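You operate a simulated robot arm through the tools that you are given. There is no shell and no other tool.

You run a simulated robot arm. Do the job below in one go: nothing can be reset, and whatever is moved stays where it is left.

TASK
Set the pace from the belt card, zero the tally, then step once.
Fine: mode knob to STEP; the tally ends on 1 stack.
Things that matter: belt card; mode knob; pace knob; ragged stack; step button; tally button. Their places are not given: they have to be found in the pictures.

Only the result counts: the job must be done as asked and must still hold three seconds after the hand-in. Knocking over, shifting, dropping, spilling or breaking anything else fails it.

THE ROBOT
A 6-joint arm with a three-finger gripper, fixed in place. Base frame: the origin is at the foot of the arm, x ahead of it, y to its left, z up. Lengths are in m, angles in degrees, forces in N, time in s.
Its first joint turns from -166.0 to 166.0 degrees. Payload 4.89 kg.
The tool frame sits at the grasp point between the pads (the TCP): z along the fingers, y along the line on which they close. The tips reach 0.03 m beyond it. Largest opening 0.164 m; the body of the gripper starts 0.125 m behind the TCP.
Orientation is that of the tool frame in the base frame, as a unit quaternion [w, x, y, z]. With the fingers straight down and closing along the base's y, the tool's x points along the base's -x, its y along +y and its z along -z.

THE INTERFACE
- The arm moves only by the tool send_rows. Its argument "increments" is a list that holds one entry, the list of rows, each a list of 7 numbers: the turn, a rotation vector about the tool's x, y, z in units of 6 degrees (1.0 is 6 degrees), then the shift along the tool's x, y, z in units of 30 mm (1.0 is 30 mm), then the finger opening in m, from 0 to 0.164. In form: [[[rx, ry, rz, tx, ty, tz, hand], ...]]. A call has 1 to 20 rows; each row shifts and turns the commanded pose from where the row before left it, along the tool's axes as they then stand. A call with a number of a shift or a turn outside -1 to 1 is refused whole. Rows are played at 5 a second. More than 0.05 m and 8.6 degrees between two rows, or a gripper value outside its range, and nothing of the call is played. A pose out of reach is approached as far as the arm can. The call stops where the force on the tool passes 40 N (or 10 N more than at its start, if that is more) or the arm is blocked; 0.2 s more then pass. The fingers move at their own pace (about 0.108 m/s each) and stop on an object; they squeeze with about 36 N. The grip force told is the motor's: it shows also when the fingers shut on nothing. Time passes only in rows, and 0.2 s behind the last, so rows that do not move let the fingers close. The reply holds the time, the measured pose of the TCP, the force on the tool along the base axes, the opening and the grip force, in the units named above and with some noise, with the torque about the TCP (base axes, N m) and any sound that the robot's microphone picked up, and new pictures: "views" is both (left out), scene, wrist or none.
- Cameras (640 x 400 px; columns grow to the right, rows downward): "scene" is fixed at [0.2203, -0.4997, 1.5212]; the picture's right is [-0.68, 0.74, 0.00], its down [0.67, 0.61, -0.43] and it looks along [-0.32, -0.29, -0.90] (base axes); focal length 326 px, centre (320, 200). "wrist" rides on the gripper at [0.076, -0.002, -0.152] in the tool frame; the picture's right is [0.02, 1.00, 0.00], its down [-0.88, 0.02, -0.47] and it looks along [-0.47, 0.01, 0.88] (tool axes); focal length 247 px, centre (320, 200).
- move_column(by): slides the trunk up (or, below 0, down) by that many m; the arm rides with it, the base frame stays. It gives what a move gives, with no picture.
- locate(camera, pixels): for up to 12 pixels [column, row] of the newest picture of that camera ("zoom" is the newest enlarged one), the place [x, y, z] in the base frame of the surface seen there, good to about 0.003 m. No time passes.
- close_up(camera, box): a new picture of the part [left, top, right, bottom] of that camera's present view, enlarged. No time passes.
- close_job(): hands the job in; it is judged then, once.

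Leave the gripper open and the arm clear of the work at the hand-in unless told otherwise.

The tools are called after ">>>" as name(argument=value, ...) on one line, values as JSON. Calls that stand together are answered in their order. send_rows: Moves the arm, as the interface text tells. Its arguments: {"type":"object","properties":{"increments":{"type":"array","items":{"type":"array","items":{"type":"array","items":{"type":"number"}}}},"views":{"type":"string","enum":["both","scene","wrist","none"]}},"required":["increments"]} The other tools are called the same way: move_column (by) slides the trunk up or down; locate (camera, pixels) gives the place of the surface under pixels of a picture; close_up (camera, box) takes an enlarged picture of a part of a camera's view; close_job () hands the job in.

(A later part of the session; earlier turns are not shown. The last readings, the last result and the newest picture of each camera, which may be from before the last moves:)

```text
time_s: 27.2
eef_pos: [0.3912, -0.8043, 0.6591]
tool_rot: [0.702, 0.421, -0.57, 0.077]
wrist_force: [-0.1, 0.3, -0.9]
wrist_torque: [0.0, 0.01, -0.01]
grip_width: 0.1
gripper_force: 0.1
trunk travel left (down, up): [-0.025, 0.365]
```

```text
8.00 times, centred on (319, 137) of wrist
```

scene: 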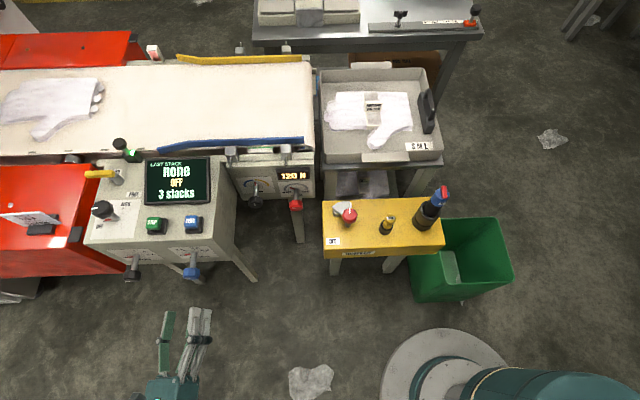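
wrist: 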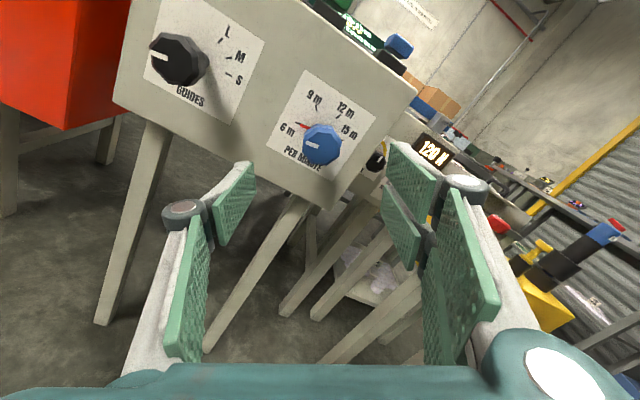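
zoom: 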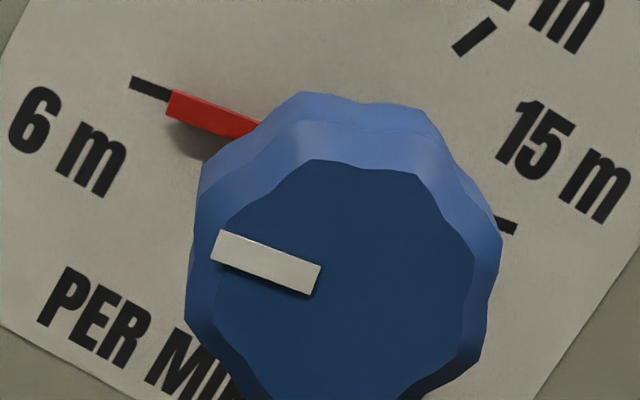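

The pace pointer sits on the 6 m tick. Next is the tally: I unroll the gripper, close the fingers to make a pusher, and rise to about z = 0.99 in front of the console.

>>> send_rows(increments=[[[0, 0, 1, 0, 0, 0, 0.1], [0, 0, 1, 0, 0, 0, 0.08], [0, 0, 1, 0, 0, 0, 0.06], [0, 0, 1, 0, 0, 0, 0.04], [0, 0, 1, 0, 0, 0, 0.02], [0, 0, 0, 1, 0, 0, 0], [0, 0, 0, 1, 0, 0, 0], [0, 0, 0, 1, 0, 0, 0], [0, 0, 0, 1, 0, 0, 0], [0, 0, 0, 1, 0, 0, 0], [0, 0, 0, 1, 0, 0, 0], [0, 0, 0, 1, 0, 0, 0], [0, 0, 0, 1, 0, 0, 0], [0, 0, 0, 1, 0, 0, 0], [0, 0, 0, 1, 0, 0, 0], [0, 0, 0, 1, 0, 0, 0]]], views="both")

>>> close_up(camera="wrist", box=[160, 180, 400, 330])

```text
time_s: 30.6
eef_pos: [0.3911, -0.8064, 0.9908]
tool_rot: [-0.658, -0.259, 0.659, -0.256]
wrist_force: [0.3, -1.3, -1.0]
wrist_torque: [-0.09, 0.1, -0.19]
grip_width: 0.0001
gripper_force: 36.3
trunk travel left (down, up): [-0.025, 0.365]
```

scene: 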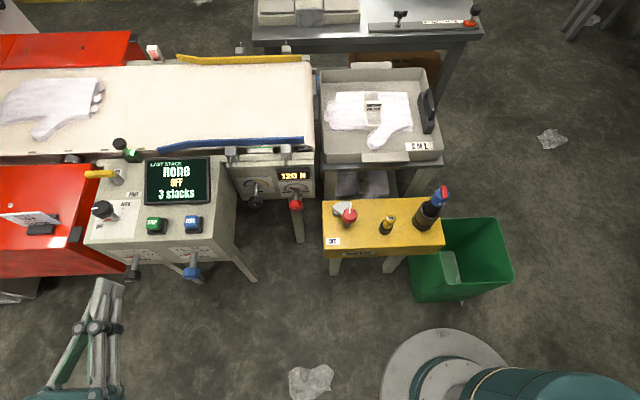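
wrist: 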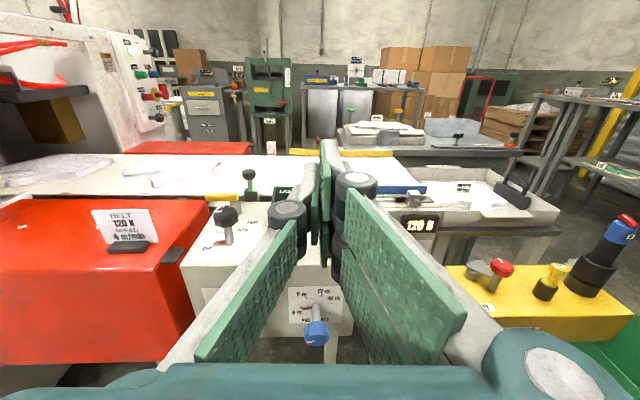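

```text
2.67 times, centred on (280, 255) of wrist
```

zoom: 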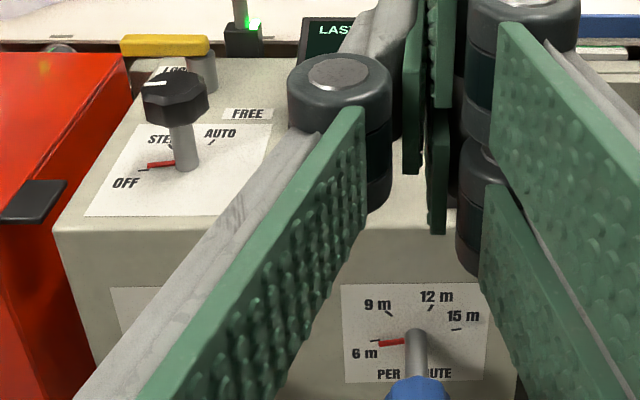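

Pace dial reads 6 m from here too. Fingers are closed. I pitch the tool 48° downward and move above the blue ZERO button (hover about z = 0.95), well above everything.

>>> send_rows(increments=[[[0, -1, 0, 0, 0, 0, 0], [0, -1, 0, 0, 0, 0, 0], [0, -1, 0, 0, 0, 0, 0], [0, -1, 0, 0, 0, 0, 0], [0, -1, 0, 0, 0, 0, 0], [0, -1, 0, 0, 0, 0, 0], [0, -1, 0, 0, 0, 0, 0], [0, -1, 0, 0, 0, 0, 0], [0, 0, 0, 0.668, 0.25, 0.9, 0], [0, 0, 0, 0.668, 0.25, 0.9, 0], [0, 0, 0, 0.668, 0.25, 0.9, 0], [0, 0, 0, 0.668, 0.25, 0.9, 0], [0, 0, 0, 0.668, 0.25, 0.9, 0], [0, 0, 0, 0.668, 0.25, 0.9, 0]]], views="both")

```text
time_s: 33.6
eef_pos: [0.2174, -0.9053, 0.9499]
tool_rot: [-0.332, -0.342, 0.869, -0.129]
wrist_force: [0.8, 1.3, 0.1]
wrist_torque: [-0.11, 0.12, -0.01]
grip_width: 0.0001
gripper_force: 35.6
trunk travel left (down, up): [-0.025, 0.365]
```

scene: 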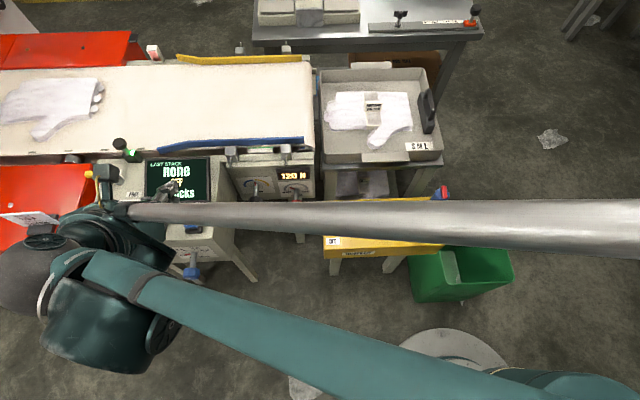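
wrist: 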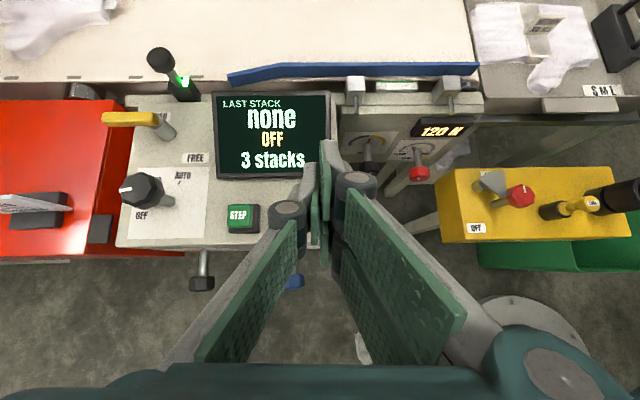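

The tips hover over the hidden ZERO button; the STEP button is seen at (242,215). I check positions of both buttons' surroundings with locate, and look closely at the tips.

>>> close_up(camera="wrist", box=[220, 130, 380, 250])

>>> locate(camera="wrist", pixels=[[238, 214], [231, 208], [247, 208], [238, 221], [255, 230], [225, 190], [300, 150], [140, 187], [160, 200], [320, 215], [335, 225]])

>>> locate(camera="scene", pixels=[[195, 229], [190, 230], [200, 230]])

```text
3.33 times, centred on (300, 190) of wrist
```

zoom: 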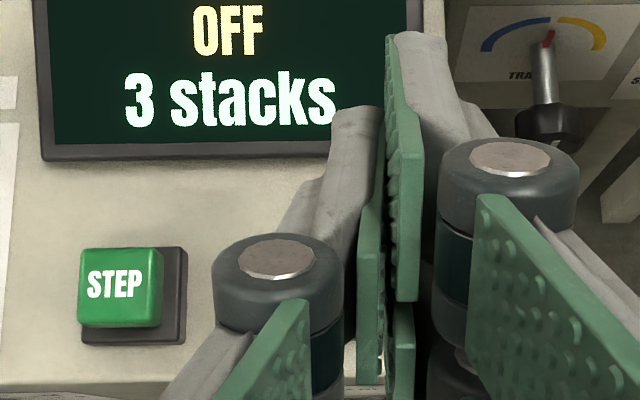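

```text
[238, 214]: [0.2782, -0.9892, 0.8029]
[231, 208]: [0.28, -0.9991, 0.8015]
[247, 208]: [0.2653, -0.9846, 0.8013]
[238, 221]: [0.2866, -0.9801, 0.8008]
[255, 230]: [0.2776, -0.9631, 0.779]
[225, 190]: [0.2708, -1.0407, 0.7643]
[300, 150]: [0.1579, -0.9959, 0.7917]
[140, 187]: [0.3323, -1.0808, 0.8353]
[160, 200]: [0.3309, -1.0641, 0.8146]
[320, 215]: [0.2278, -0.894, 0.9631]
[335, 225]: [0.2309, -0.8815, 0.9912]
```

```text
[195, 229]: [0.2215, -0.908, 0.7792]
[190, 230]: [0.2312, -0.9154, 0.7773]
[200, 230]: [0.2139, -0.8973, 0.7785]
```

Button centres: STEP about (0.279,-0.984), ZERO about (0.214,-0.915), tops at 0.801. I shift 5 mm sideways and go down about 0.105 m to just over ZERO.

>>> send_rows(increments=[[[0, 0, 0, -0.585, -0.16, 0.65, 0], [0, 0, 0, -0.585, 0, 0.65, 0], [0, 0, 0, -0.585, 0, 0.65, 0], [0, 0, 0, -0.585, 0, 0.65, 0]]], views="both")

>>> close_up(camera="scene", box=[140, 150, 260, 250])

```text
time_s: 34.6
eef_pos: [0.218, -0.9091, 0.8468]
tool_rot: [-0.332, -0.341, 0.87, -0.129]
wrist_force: [-1.1, 1.1, -0.3]
wrist_torque: [-0.03, -0.06, 0.08]
grip_width: 0.0002
gripper_force: 35.6
trunk travel left (down, up): [-0.025, 0.365]
```

scene: 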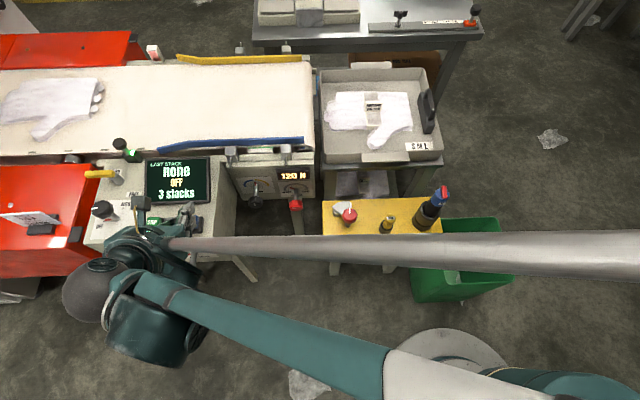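
wrist: 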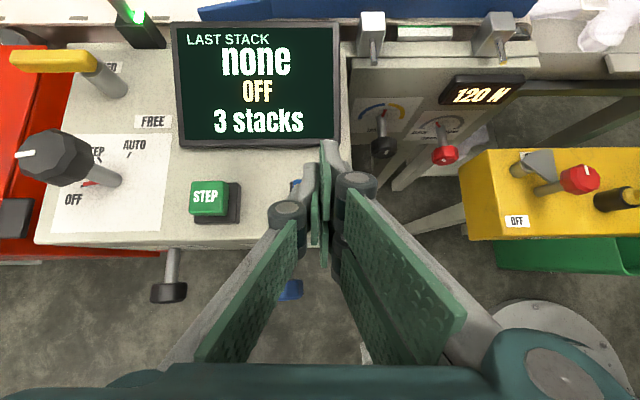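

```text
4.00 times, centred on (200, 200) of scene
```

zoom: 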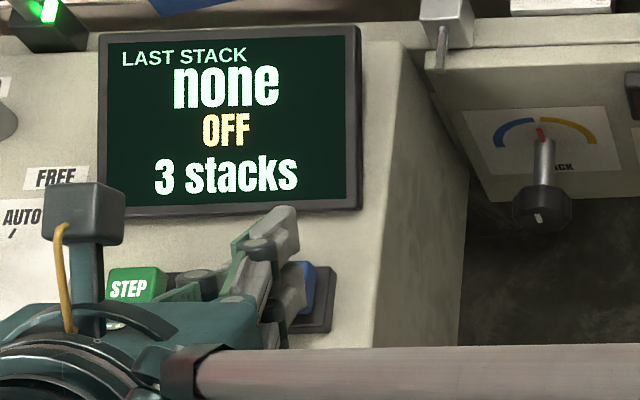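

I check where the fingertip really is and how close it is to the screen's lower frame edge.

>>> locate(camera="zoom", pixels=[[283, 213], [290, 225], [295, 275], [308, 285], [250, 212], [340, 210], [250, 195], [320, 300], [285, 240], [225, 215], [60, 330]])

>>> close_up(camera="wrist", box=[260, 120, 380, 220])

```text
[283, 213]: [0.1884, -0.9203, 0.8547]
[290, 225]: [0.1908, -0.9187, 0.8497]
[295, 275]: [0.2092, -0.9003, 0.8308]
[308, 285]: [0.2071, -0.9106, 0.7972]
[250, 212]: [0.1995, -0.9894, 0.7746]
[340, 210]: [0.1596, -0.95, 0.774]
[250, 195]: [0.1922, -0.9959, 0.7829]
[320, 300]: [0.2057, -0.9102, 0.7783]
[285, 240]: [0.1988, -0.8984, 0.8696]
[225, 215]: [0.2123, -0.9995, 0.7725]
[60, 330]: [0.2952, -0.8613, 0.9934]
```

```text
4.00 times, centred on (320, 170) of wrist
```

zoom: 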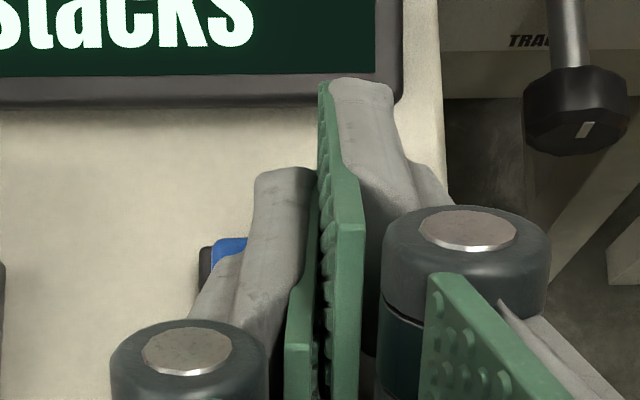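

The right side of the hand carries two fingertips, so the lowest tip is nearly at the cap already, and the ZERO cap lies ~5–8 mm to the left of the tips. I lift 5 mm, shift 8 mm left, then lower in 3 mm steps to touch.

>>> send_rows(increments=[[[0, 0, 0, 0.111, -0.27, -0.124, 0], [0, 0, 0, -0.067, 0, 0.0743, 0], [0, 0, 0, -0.067, 0, 0.0743, 0], [0, 0, 0, -0.067, 0, 0.0743, 0], [0, 0, 0, -0.067, 0, 0.0743, 0]]], views="wrist")

>>> close_up(camera="wrist", box=[260, 120, 380, 220])

```text
time_s: 35.8
eef_pos: [0.2255, -0.915, 0.8383]
tool_rot: [-0.333, -0.341, 0.869, -0.13]
wrist_force: [-0.8, -0.4, 0.7]
wrist_torque: [0.01, 0.0, 0.01]
grip_width: 0.0001
gripper_force: 35.4
trunk travel left (down, up): [-0.025, 0.365]
```

wrist: 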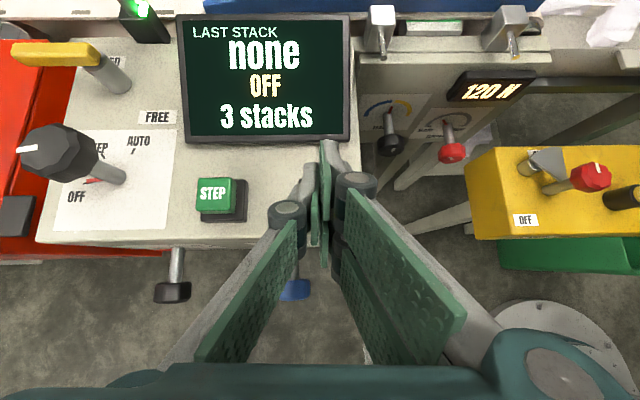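

```text
4.00 times, centred on (320, 170) of wrist
```

zoom: 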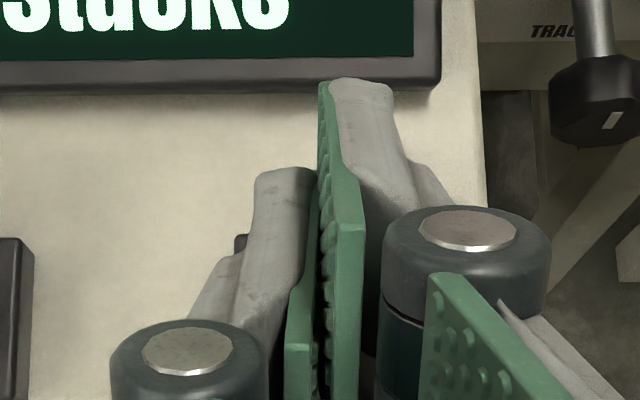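

No contact yet, the cap is now right behind the tips. I go on lowering in 3 mm steps.

>>> send_rows(increments=[[[0, 0, 0, -0.067, 0, 0.0743, 0], [0, 0, 0, -0.067, 0, 0.0743, 0], [0, 0, 0, -0.067, 0, 0.0743, 0], [0, 0, 0, 0, 0, 0, 0]]], views="wrist")

```text
time_s: 36.8
eef_pos: [0.2259, -0.9144, 0.8316]
tool_rot: [-0.333, -0.341, 0.87, -0.129]
wrist_force: [7.5, 5.0, 19.3]
wrist_torque: [0.24, -0.22, 0.0]
grip_width: 0.0003
gripper_force: 36.4
trunk travel left (down, up): [-0.025, 0.365]
heard: click
```

wrist: 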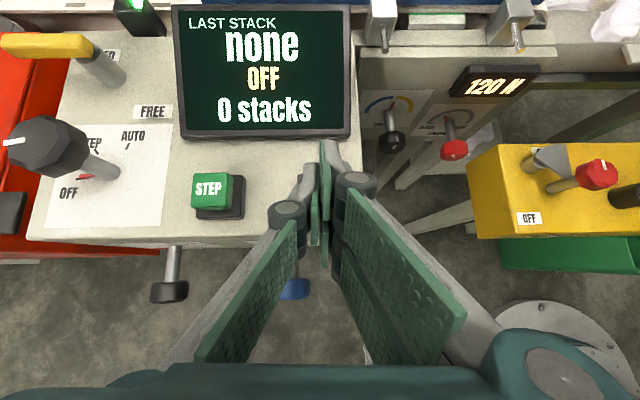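

Click heard and the screen shows "0 stacks". I lift straight up 0.15 m.

>>> send_rows(increments=[[[0, 0, 0, 0.335, 0, -0.372, 0], [0, 0, 0, 0.67, 0, -0.743, 0], [0, 0, 0, 0.67, 0, -0.743, 0], [0, 0, 0, 0.67, 0, -0.743, 0], [0, 0, 0, 0.67, 0, -0.743, 0], [0, 0, 0, 0.335, 0, -0.372, 0]]], views="both")

```text
time_s: 38.2
eef_pos: [0.2266, -0.913, 0.9789]
tool_rot: [-0.333, -0.341, 0.869, -0.129]
wrist_force: [0.3, -2.1, 0.1]
wrist_torque: [0.01, 0.08, -0.05]
grip_width: 0.0
gripper_force: 35.7
trunk travel left (down, up): [-0.025, 0.365]
```

scene: 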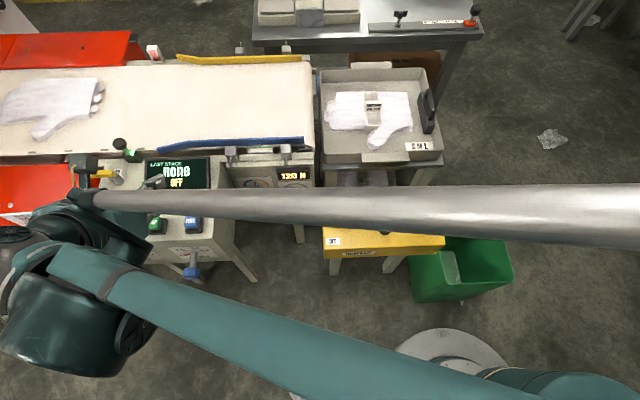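
wrist: 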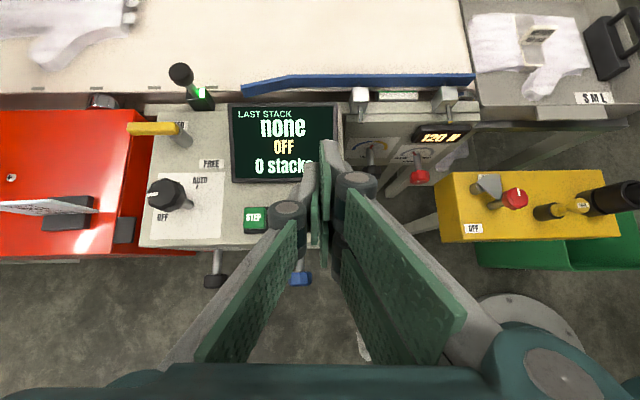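

Next the mode knob. I test whether its place is within reach with this tilt: I move sideways at z ≈ 0.98 to above (0.337,-1.083), with nothing that high in the way.

>>> send_rows(increments=[[[0, 0, 0, 0.123, -0.95, 0.11, 0], [0, 0, 0, 0.123, -0.95, 0.11, 0], [0, 0, 0, 0.123, -0.95, 0.11, 0], [0, 0, 0, 0.123, -0.95, 0.11, 0], [0, 0, 0, 0.123, -0.95, 0.11, 0], [0, 0, 0, 0.123, -0.95, 0.11, 0], [0, 0, 0, 0.123, -0.95, 0.11, 0]]], views="both")

```text
time_s: 39.8
eef_pos: [0.3343, -1.0842, 0.9771]
tool_rot: [-0.333, -0.341, 0.87, -0.128]
wrist_force: [-0.5, 2.2, 1.3]
wrist_torque: [-0.03, -0.15, 0.1]
grip_width: 0.0001
gripper_force: 35.6
trunk travel left (down, up): [-0.025, 0.365]
```

scene: 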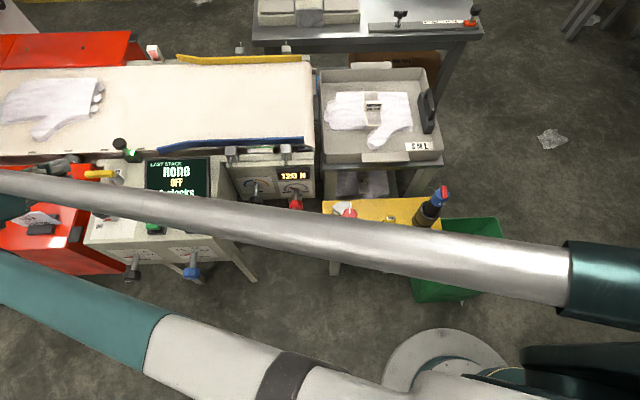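
wrist: 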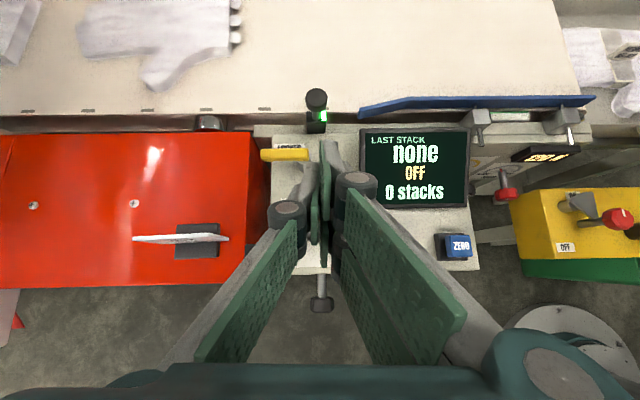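

Reached without trouble even with this tool heading. I open the fingers to 0.07 (needed around the 42 mm knob head) and look at the mode knob between them.

>>> send_rows(increments=[[[0, 0, 0, 0, 0, 0, 0.07], [0, 0, 0, 0, 0, 0, 0.07]]], views="wrist")

>>> close_up(camera="wrist", box=[240, 120, 400, 220])

```text
time_s: 40.4
eef_pos: [0.3321, -1.0841, 0.9755]
tool_rot: [-0.333, -0.341, 0.87, -0.128]
wrist_force: [-1.0, 0.4, -1.2]
wrist_torque: [0.0, 0.04, -0.01]
grip_width: 0.0701
gripper_force: 0.0
trunk travel left (down, up): [-0.025, 0.365]
```

wrist: 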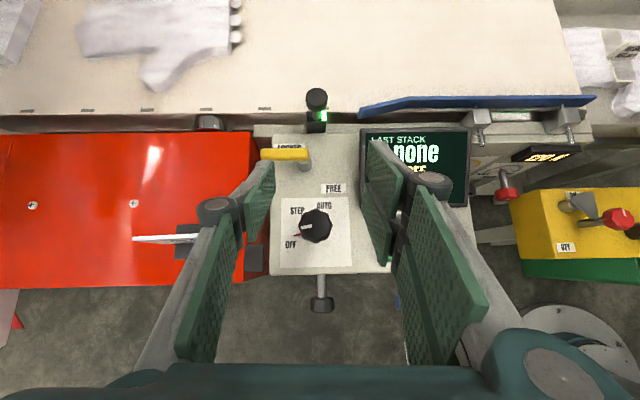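

```text
4.00 times, centred on (320, 170) of wrist
```

zoom: 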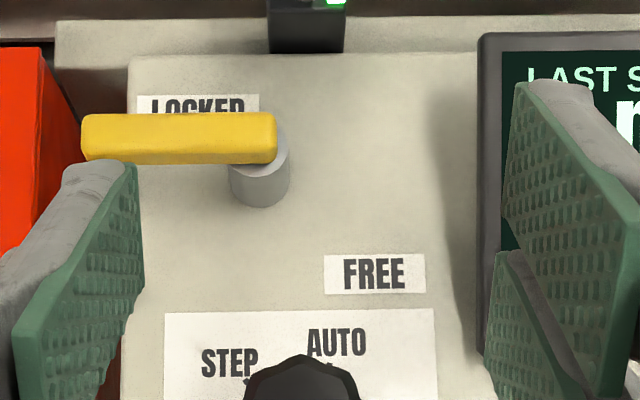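

I can see the mode dial clearly: OFF, STEP, AUTO around the knob at (316,226). I zoom in on it.

>>> close_up(camera="wrist", box=[272, 190, 368, 250])

>>> locate(camera="wrist", pixels=[[316, 226], [309, 226], [323, 226], [316, 219], [316, 234], [285, 154], [300, 150], [362, 200], [340, 260]])

```text
6.67 times, centred on (320, 220) of wrist
```

zoom: 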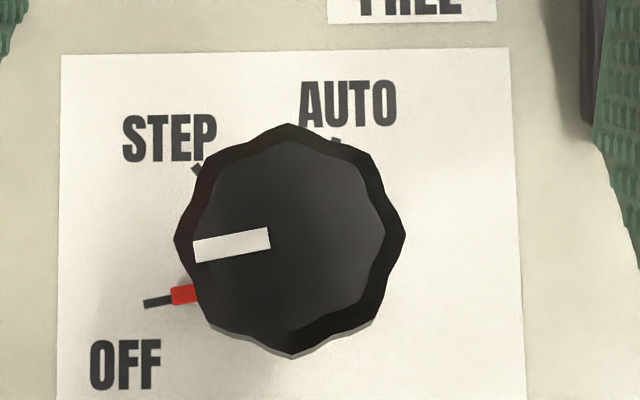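

```text
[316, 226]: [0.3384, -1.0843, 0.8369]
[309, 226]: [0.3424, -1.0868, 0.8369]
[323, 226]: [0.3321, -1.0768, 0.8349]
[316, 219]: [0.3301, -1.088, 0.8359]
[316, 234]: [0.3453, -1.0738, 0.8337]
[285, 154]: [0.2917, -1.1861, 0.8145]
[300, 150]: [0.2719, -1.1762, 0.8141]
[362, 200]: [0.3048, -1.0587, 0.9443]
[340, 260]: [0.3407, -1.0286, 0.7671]
```

Knob centre is at (0.3375,-1.0845), top 0.836. Before descending around it I check the neighbours: screen's left frame, yellow lever and the red box edge.

>>> locate(camera="wrist", pixels=[[360, 135], [362, 150], [361, 132], [300, 163], [265, 154], [252, 160], [255, 200], [262, 250], [316, 97], [316, 125], [240, 150], [310, 305]])

>>> locate(camera="scene", pixels=[[148, 202], [146, 170], [146, 160], [178, 204], [208, 160], [95, 200], [80, 225], [100, 172], [88, 174]])

```text
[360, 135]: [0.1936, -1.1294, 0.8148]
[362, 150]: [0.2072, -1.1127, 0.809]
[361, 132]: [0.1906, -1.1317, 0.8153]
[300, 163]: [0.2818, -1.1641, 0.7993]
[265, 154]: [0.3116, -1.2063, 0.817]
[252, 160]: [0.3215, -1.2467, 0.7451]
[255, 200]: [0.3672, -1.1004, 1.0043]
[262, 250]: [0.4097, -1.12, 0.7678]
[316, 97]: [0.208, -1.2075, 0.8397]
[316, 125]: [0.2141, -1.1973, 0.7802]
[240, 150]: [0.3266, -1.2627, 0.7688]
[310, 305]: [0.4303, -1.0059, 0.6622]
```

```text
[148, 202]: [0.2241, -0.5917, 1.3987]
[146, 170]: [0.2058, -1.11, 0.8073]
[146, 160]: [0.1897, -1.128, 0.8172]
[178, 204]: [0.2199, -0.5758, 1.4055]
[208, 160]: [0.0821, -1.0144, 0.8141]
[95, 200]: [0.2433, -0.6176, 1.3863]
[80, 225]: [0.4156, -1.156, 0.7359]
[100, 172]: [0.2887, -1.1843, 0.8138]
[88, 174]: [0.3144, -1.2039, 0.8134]
```

Everything near the knob is clear. I first swing the hand +60° about the vertical at this safe height, so the later turn back brings it to the heading I just proved reachable.

>>> send_rows(increments=[[[0.669, 0, -0.743, 0, 0, 0, 0.07], [0.669, 0, -0.743, 0, 0, 0, 0.07], [0.669, 0, -0.743, 0, 0, 0, 0.07], [0.669, 0, -0.743, 0, 0, 0, 0.07], [0.669, 0, -0.743, 0, 0, 0, 0.07], [0.669, 0, -0.743, 0, 0, 0, 0.07], [0.669, 0, -0.743, 0, 0, 0, 0.07], [0.669, 0, -0.743, 0, 0, 0, 0.07], [0.669, 0, -0.743, 0, 0, 0, 0.07], [0.669, 0, -0.743, 0, 0, 0, 0.07], [0, 0, 0, 0, 0, 0, 0.07]]], views="both")

>>> close_up(camera="wrist", box=[240, 150, 400, 250])

```text
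time_s: 42.8
eef_pos: [0.3437, -1.0821, 0.9786]
tool_rot: [0.227, 0.724, -0.59, 0.276]
wrist_force: [-0.1, 0.0, 0.1]
wrist_torque: [0.0, -0.03, 0.01]
grip_width: 0.0699
gripper_force: 0.2
out of reach, approached as far as the arm can: row 10
trunk travel left (down, up): [-0.025, 0.365]
```

scene: 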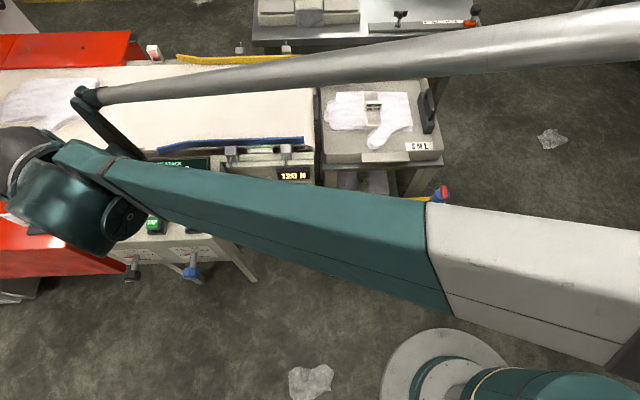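
wrist: 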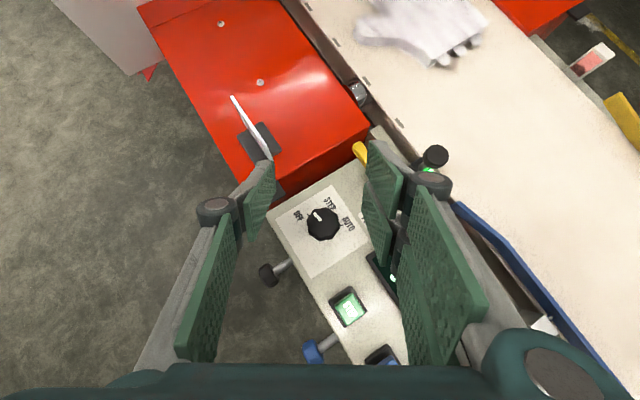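

```text
4.00 times, centred on (320, 200) of wrist
```

zoom: 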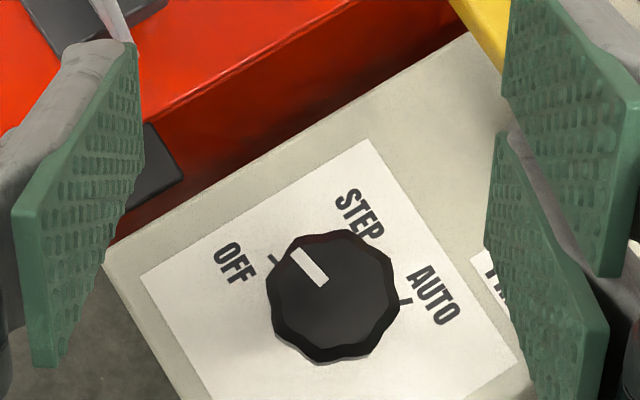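

The last row of the swing hit a reach limit (heading about -78°). I swing back about 8° to be inside reach and check the position.

>>> send_rows(increments=[[[-0.669, 0, 0.743, 0, 0, 0, 0.07], [-0.223, 0, 0.248, 0, 0, 0, 0.07], [0, 0, 0, 0, 0, 0, 0.07]]], views="wrist")

>>> close_up(camera="wrist", box=[240, 175, 400, 275])

```text
time_s: 43.6
eef_pos: [0.3444, -1.083, 0.9787]
tool_rot: [0.241, 0.687, -0.633, 0.262]
wrist_force: [0.2, 0.0, 0.4]
wrist_torque: [0.0, -0.02, 0.03]
grip_width: 0.07
gripper_force: 0.2
trunk travel left (down, up): [-0.025, 0.365]
```

wrist: 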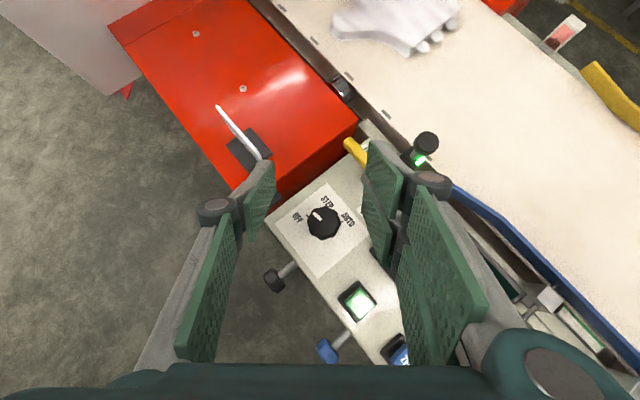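

```text
4.00 times, centred on (320, 225) of wrist
```

zoom: 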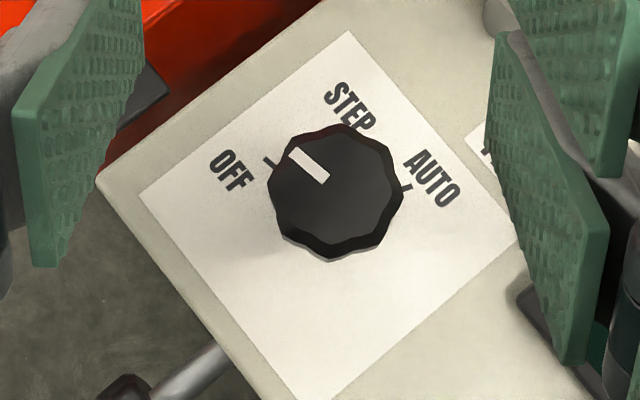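

Heading is now about -85° with the knob 7 mm to the +y side. I correct that and descend so the open fingers straddle the knob, stopping first at about z = 0.854.

>>> send_rows(increments=[[[0, 0, 0, 0, 0.24, 0, 0.07], [0, 0, 0, -0.688, 0, 0.778, 0.07], [0, 0, 0, -0.688, 0, 0.778, 0.07], [0, 0, 0, -0.688, 0, 0.778, 0.07], [0, 0, 0, -0.688, 0, 0.778, 0.07], [0, 0, 0, 0, 0, 0, 0.07]]], views="both")

>>> close_up(camera="wrist", box=[240, 150, 400, 250])

```text
time_s: 45.0
eef_pos: [0.339, -1.0832, 0.8558]
tool_rot: [0.241, 0.688, -0.633, 0.262]
wrist_force: [0.1, -0.3, 0.4]
wrist_torque: [-0.01, -0.04, 0.01]
grip_width: 0.07
gripper_force: 0.0
trunk travel left (down, up): [-0.025, 0.365]
```

scene: 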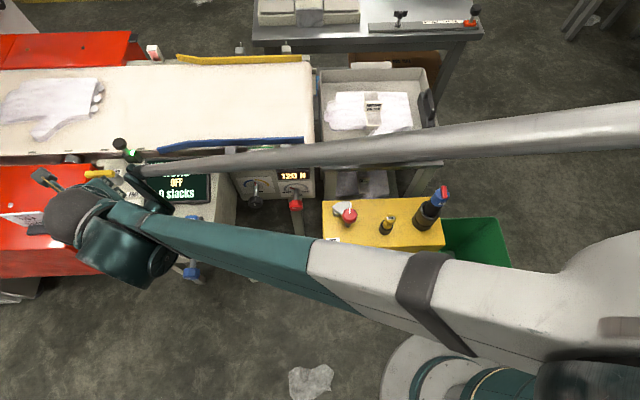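
wrist: 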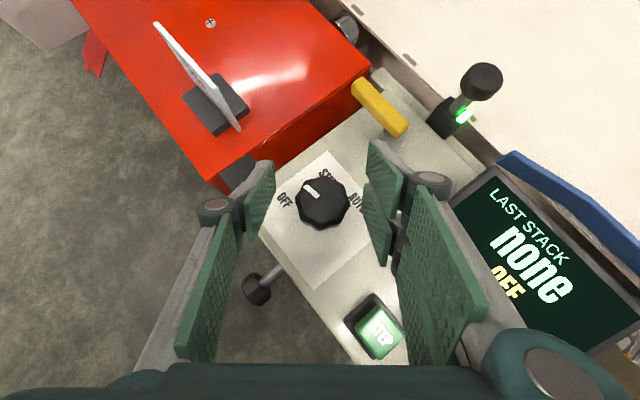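

```text
4.00 times, centred on (320, 200) of wrist
```

zoom: 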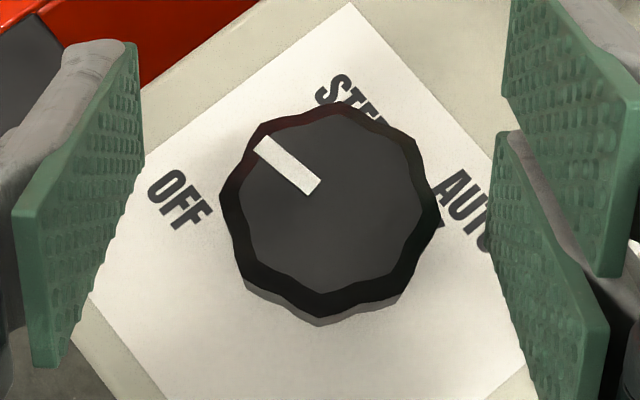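

The knob is centred between the fingers within ~2 mm. I correct 2 mm, go down the last 33 mm, and close on the head.

>>> send_rows(increments=[[[0, 0, 0, -0.37, 0.07, 0.4, 0.07], [0, 0, 0, -0.37, 0, 0.4, 0.07], [0, 0, 0, 0, 0, 0, 0.07]]], views="wrist")

```text
time_s: 45.8
eef_pos: [0.3343, -1.0848, 0.8222]
tool_rot: [0.241, 0.687, -0.633, 0.262]
wrist_force: [-1.0, -0.5, 0.3]
wrist_torque: [-0.01, 0.02, 0.01]
grip_width: 0.07
gripper_force: 0.0
trunk travel left (down, up): [-0.025, 0.365]
```

wrist: 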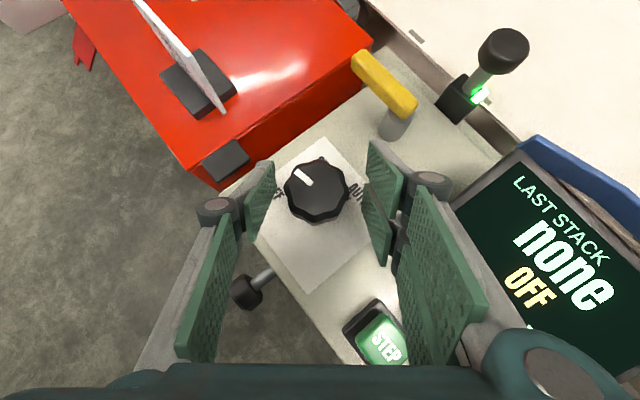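

The knob is now about 2.5 mm to the -y side; I correct that and close the fingers.

>>> send_rows(increments=[[[0, 0, 0, -0.037, -0.09, -0.033, 0.07], [0, 0, 0, 0, 0, 0, 0.07], [0, 0, 0, 0, 0, 0, 0.045], [0, 0, 0, 0, 0, 0, 0.02], [0, 0, 0, 0, 0, 0, 0.02]]], views="wrist")

```text
time_s: 47.0
eef_pos: [0.3377, -1.0834, 0.8237]
tool_rot: [0.241, 0.688, -0.633, 0.262]
wrist_force: [-8.5, 2.7, -2.2]
wrist_torque: [-0.05, -0.03, -0.02]
grip_width: 0.0401
gripper_force: 44.6
trunk travel left (down, up): [-0.025, 0.365]
```

wrist: 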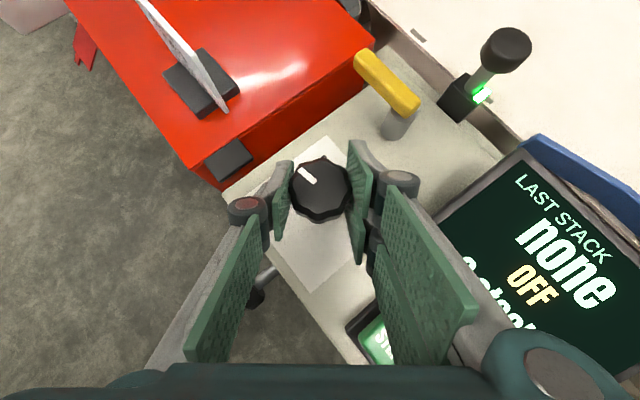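

Gripped with a small side force. I turn clockwise (seen from above) about the vertical in 3° rows, first 9°.

>>> send_rows(increments=[[[-0.3335, 0, 0.3725, 0, 0, 0, 0.02], [-0.3335, 0, 0.3725, 0, 0, 0, 0.02], [-0.3335, 0, 0.3725, 0, 0, 0, 0.02]]], views="wrist")

```text
time_s: 47.8
eef_pos: [0.3377, -1.0828, 0.8225]
tool_rot: [-0.261, -0.636, 0.684, -0.243]
wrist_force: [-7.3, -21.9, 10.0]
wrist_torque: [-0.39, -0.37, -0.02]
grip_width: 0.0403
gripper_force: 44.8
trunk travel left (down, up): [-0.025, 0.365]
```

wrist: 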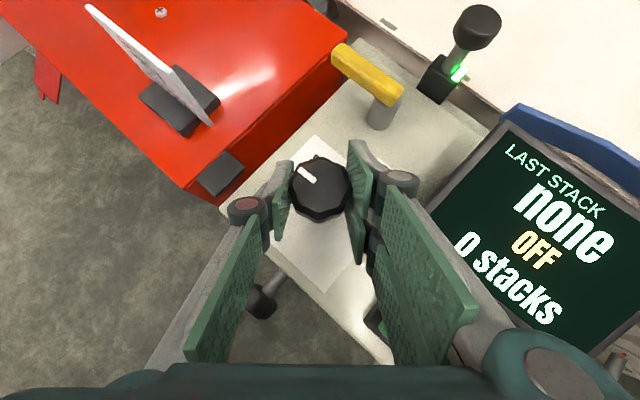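

9° turned; the load pulls toward the tool's forward direction. I add ~1 mm that way and turn 9° more.

>>> send_rows(increments=[[[0, 0, 0, 0.034, 0.01, 0.012, 0.02], [-0.3335, 0, 0.3725, 0, 0, 0, 0.02], [-0.3335, 0, 0.3725, 0, 0, 0, 0.02], [-0.3335, 0, 0.3725, 0, 0, 0, 0.02]]], views="none")

```text
time_s: 48.8
eef_pos: [0.3371, -1.0823, 0.8221]
tool_rot: [-0.281, -0.58, 0.732, -0.222]
wrist_force: [8.1, -13.3, 20.0]
wrist_torque: [0.43, -0.27, 0.05]
grip_width: 0.0402
gripper_force: 45.4
trunk travel left (down, up): [-0.025, 0.365]
```

18° turned. Small relief shift and 9° more.

>>> send_rows(increments=[[[0, 0, 0, 0.0255, -0.0133, -0.0085, 0.02], [-0.3335, 0, 0.3725, 0, 0, 0, 0.02], [-0.3335, 0, 0.3725, 0, 0, 0, 0.02], [-0.3335, 0, 0.3725, 0, 0, 0, 0.02]]], views="wrist")

```text
time_s: 49.8
eef_pos: [0.3381, -1.0819, 0.8221]
tool_rot: [-0.295, -0.521, 0.776, -0.198]
wrist_force: [11.2, 11.2, 6.2]
wrist_torque: [0.9, -0.32, -0.02]
grip_width: 0.04
gripper_force: 44.7
trunk travel left (down, up): [-0.025, 0.365]
```

wrist: 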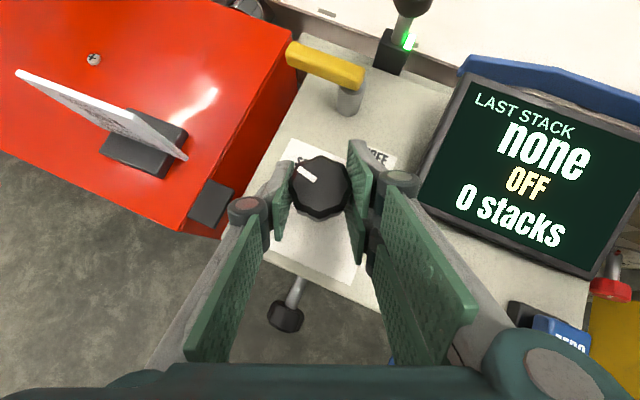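

27° turned, the display still says OFF. Continue 9° with a small relief.

>>> send_rows(increments=[[[0, 0, 0, -0.008, -0.007, -0.016, 0.02], [-0.3335, 0, 0.3725, 0, 0, 0, 0.02], [-0.3335, 0, 0.3725, 0, 0, 0, 0.02], [-0.3335, 0, 0.3725, 0, 0, 0, 0.02]]], views="wrist")

```text
time_s: 50.8
eef_pos: [0.3391, -1.0819, 0.8215]
tool_rot: [-0.31, -0.459, 0.814, -0.174]
wrist_force: [13.4, 6.7, -5.5]
wrist_torque: [0.55, -0.27, 0.02]
grip_width: 0.0398
gripper_force: 44.6
trunk travel left (down, up): [-0.025, 0.365]
```

wrist: 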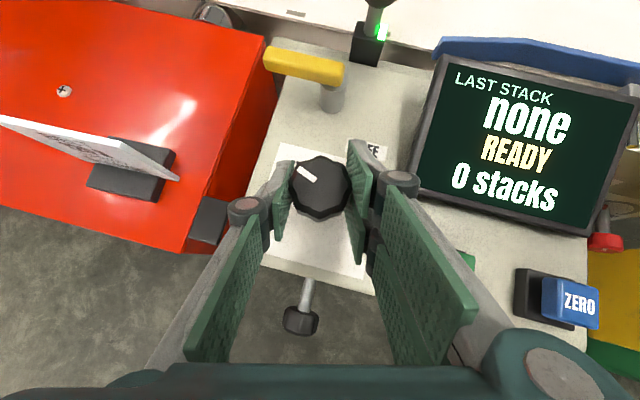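

The display already reads READY (mode past halfway to STEP). About 23° remain to the STEP tick; 9° more now.

>>> send_rows(increments=[[[0, 0, 0, -0.0144, -0.01, -0.004, 0.02], [-0.3335, 0, 0.3725, 0, 0, 0, 0.02], [-0.3335, 0, 0.3725, 0, 0, 0, 0.02], [-0.3335, 0, 0.3725, 0, 0, 0, 0.02]]], views="none")

```text
time_s: 51.8
eef_pos: [0.3385, -1.082, 0.8233]
tool_rot: [-0.323, -0.393, 0.848, -0.148]
wrist_force: [6.3, 26.5, -8.5]
wrist_torque: [0.4, -0.51, -0.01]
grip_width: 0.0399
gripper_force: 44.7
trunk travel left (down, up): [-0.025, 0.365]
```

45° turned. Relief shift and 6° more, then a look.

>>> send_rows(increments=[[[0, 0, 0, -0.03, 0.013, -0.015, 0.02], [-0.3335, 0, 0.3725, 0, 0, 0, 0.02], [-0.3335, 0, 0.3725, 0, 0, 0, 0.02]]], views="wrist")

>>> close_up(camera="wrist", box=[260, 120, 380, 220])

```text
time_s: 52.6
eef_pos: [0.3387, -1.0819, 0.8234]
tool_rot: [-0.331, -0.349, 0.867, -0.133]
wrist_force: [5.0, -4.3, -1.5]
wrist_torque: [-0.35, 0.14, -0.04]
grip_width: 0.04
gripper_force: 44.8
trunk travel left (down, up): [-0.025, 0.365]
```

wrist: 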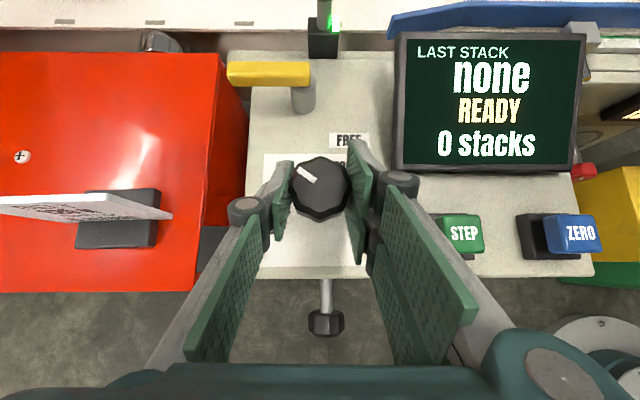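

```text
4.00 times, centred on (320, 170) of wrist
```

zoom: 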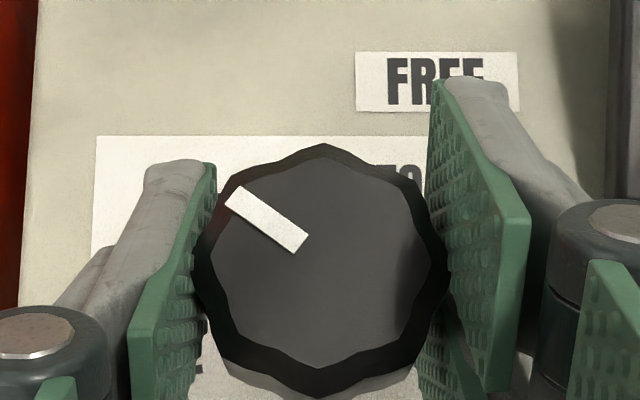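

51° turned; about 9° remain. Force is small, so I turn the last 9°.

>>> send_rows(increments=[[[-0.3335, 0, 0.3725, 0, 0, 0, 0.02], [-0.3335, 0, 0.3725, 0, 0, 0, 0.02], [-0.3335, 0, 0.3725, 0, 0, 0, 0.02]]], views="wrist")

>>> close_up(camera="wrist", box=[260, 120, 380, 220])

>>> close_up(camera="scene", box=[84, 160, 180, 230])

```text
time_s: 53.5
eef_pos: [0.3401, -1.0833, 0.8229]
tool_rot: [-0.341, -0.28, 0.891, -0.107]
wrist_force: [1.7, -6.8, -0.8]
wrist_torque: [-0.16, -0.29, -0.02]
grip_width: 0.0401
gripper_force: 44.8
trunk travel left (down, up): [-0.025, 0.365]
stopped in row 3: the force on the tool passed its limit at 42 N (the readings are from after the stop); the commanded pose is now the measured one
```

wrist: 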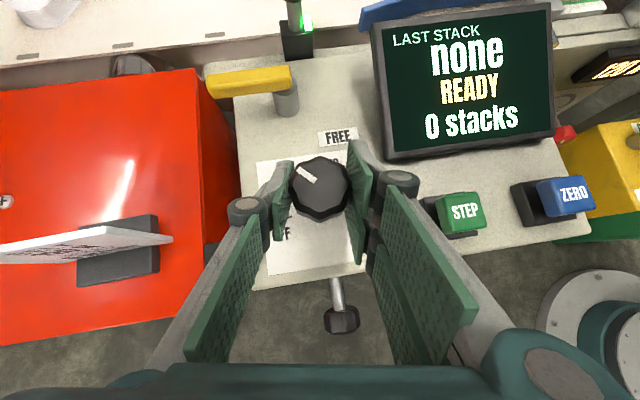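

```text
4.00 times, centred on (320, 170) of wrist
```

zoom: 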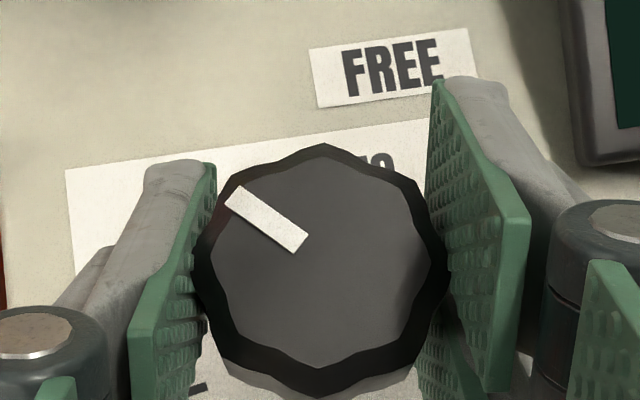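

```text
5.71 times, centred on (132, 195) of scene
```

zoom: 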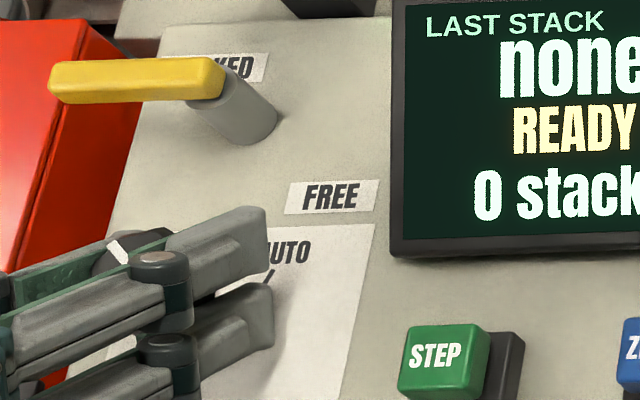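

The whole ~60° is turned (heading -145°). I open to 0.056 only (the screen frame is near), then lift straight up 0.15 m and check the dial.

>>> send_rows(increments=[[[0, 0, 0, 0, 0, 0, 0.056], [0, 0, 0, 0, 0, 0, 0.056], [0, 0, 0, 0.222, 0, -0.248, 0.056], [0, 0, 0, 0.444, 0, -0.497, 0.056], [0, 0, 0, 0.667, 0, -0.745, 0.056], [0, 0, 0, 0.667, 0, -0.745, 0.056], [0, 0, 0, 0.667, 0, -0.745, 0.07], [0, 0, 0, 0.667, 0, -0.745, 0.07]]], views="both")

>>> close_up(camera="wrist", box=[272, 190, 368, 250])

>>> close_up(camera="scene", box=[84, 160, 180, 230])

```text
time_s: 55.3
eef_pos: [0.3378, -1.0845, 0.9739]
tool_rot: [-0.342, -0.281, 0.89, -0.108]
wrist_force: [0.4, -0.3, -0.6]
wrist_torque: [0.02, 0.12, -0.08]
grip_width: 0.0701
gripper_force: 0.0
trunk travel left (down, up): [-0.025, 0.365]
```

scene: 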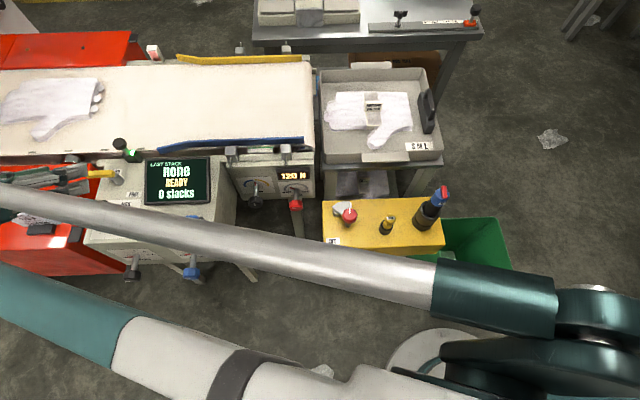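
wrist: 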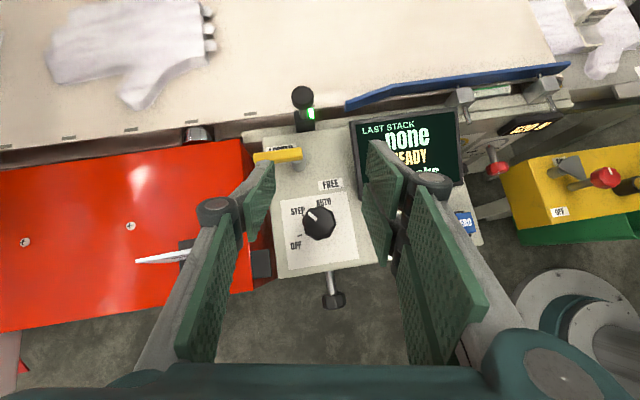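

```text
6.67 times, centred on (320, 220) of wrist
```

zoom: 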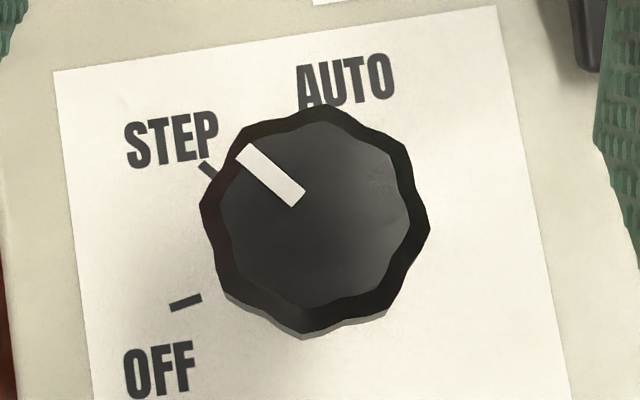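

```text
5.71 times, centred on (132, 195) of scene
```

zoom: 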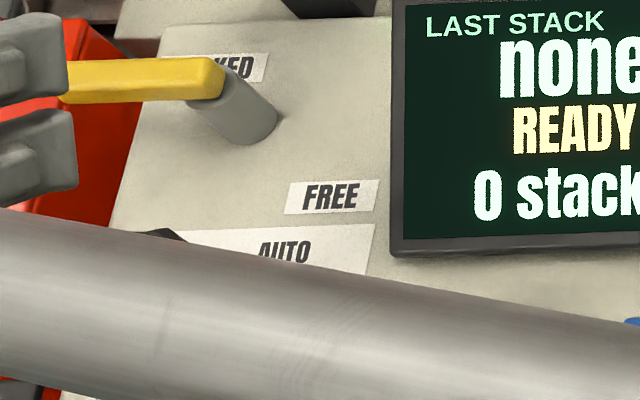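

The mark and STEP tick line up; the display says READY, 0 stacks. Now to the STEP button: I turn the heading back to -137°, move over it at z ≈ 0.94 with fingers still open so I can see it.

>>> send_rows(increments=[[[0.44, 0, -0.49, 0, 0, 0, 0.07], [0.44, 0, -0.49, 0, 0, 0, 0.07], [0, 0, 0, -0.397, 0.897, 0.036, 0.07], [0, 0, 0, -0.397, 0.897, 0.036, 0.07], [0, 0, 0, -0.397, 0.897, 0.036, 0.07], [0, 0, 0, -0.397, 0.897, 0.036, 0.07], [0, 0, 0, 0, 0, 0, 0.07]]], views="wrist")

>>> close_up(camera="wrist", box=[240, 150, 400, 250])

```text
time_s: 56.9
eef_pos: [0.2898, -0.9805, 0.9383]
tool_rot: [-0.333, -0.341, 0.869, -0.131]
wrist_force: [0.4, 0.2, -0.3]
wrist_torque: [-0.02, 0.02, 0.01]
grip_width: 0.0699
gripper_force: 0.0
trunk travel left (down, up): [-0.025, 0.365]
```

wrist: 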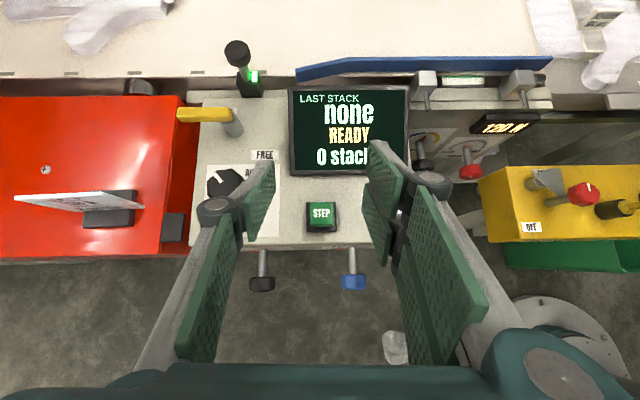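

```text
4.00 times, centred on (320, 200) of wrist
```

zoom: 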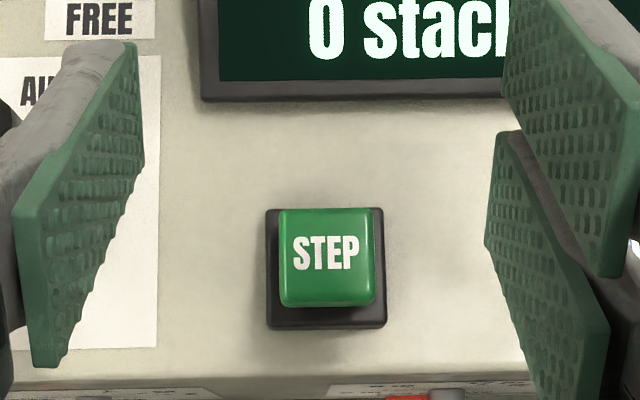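

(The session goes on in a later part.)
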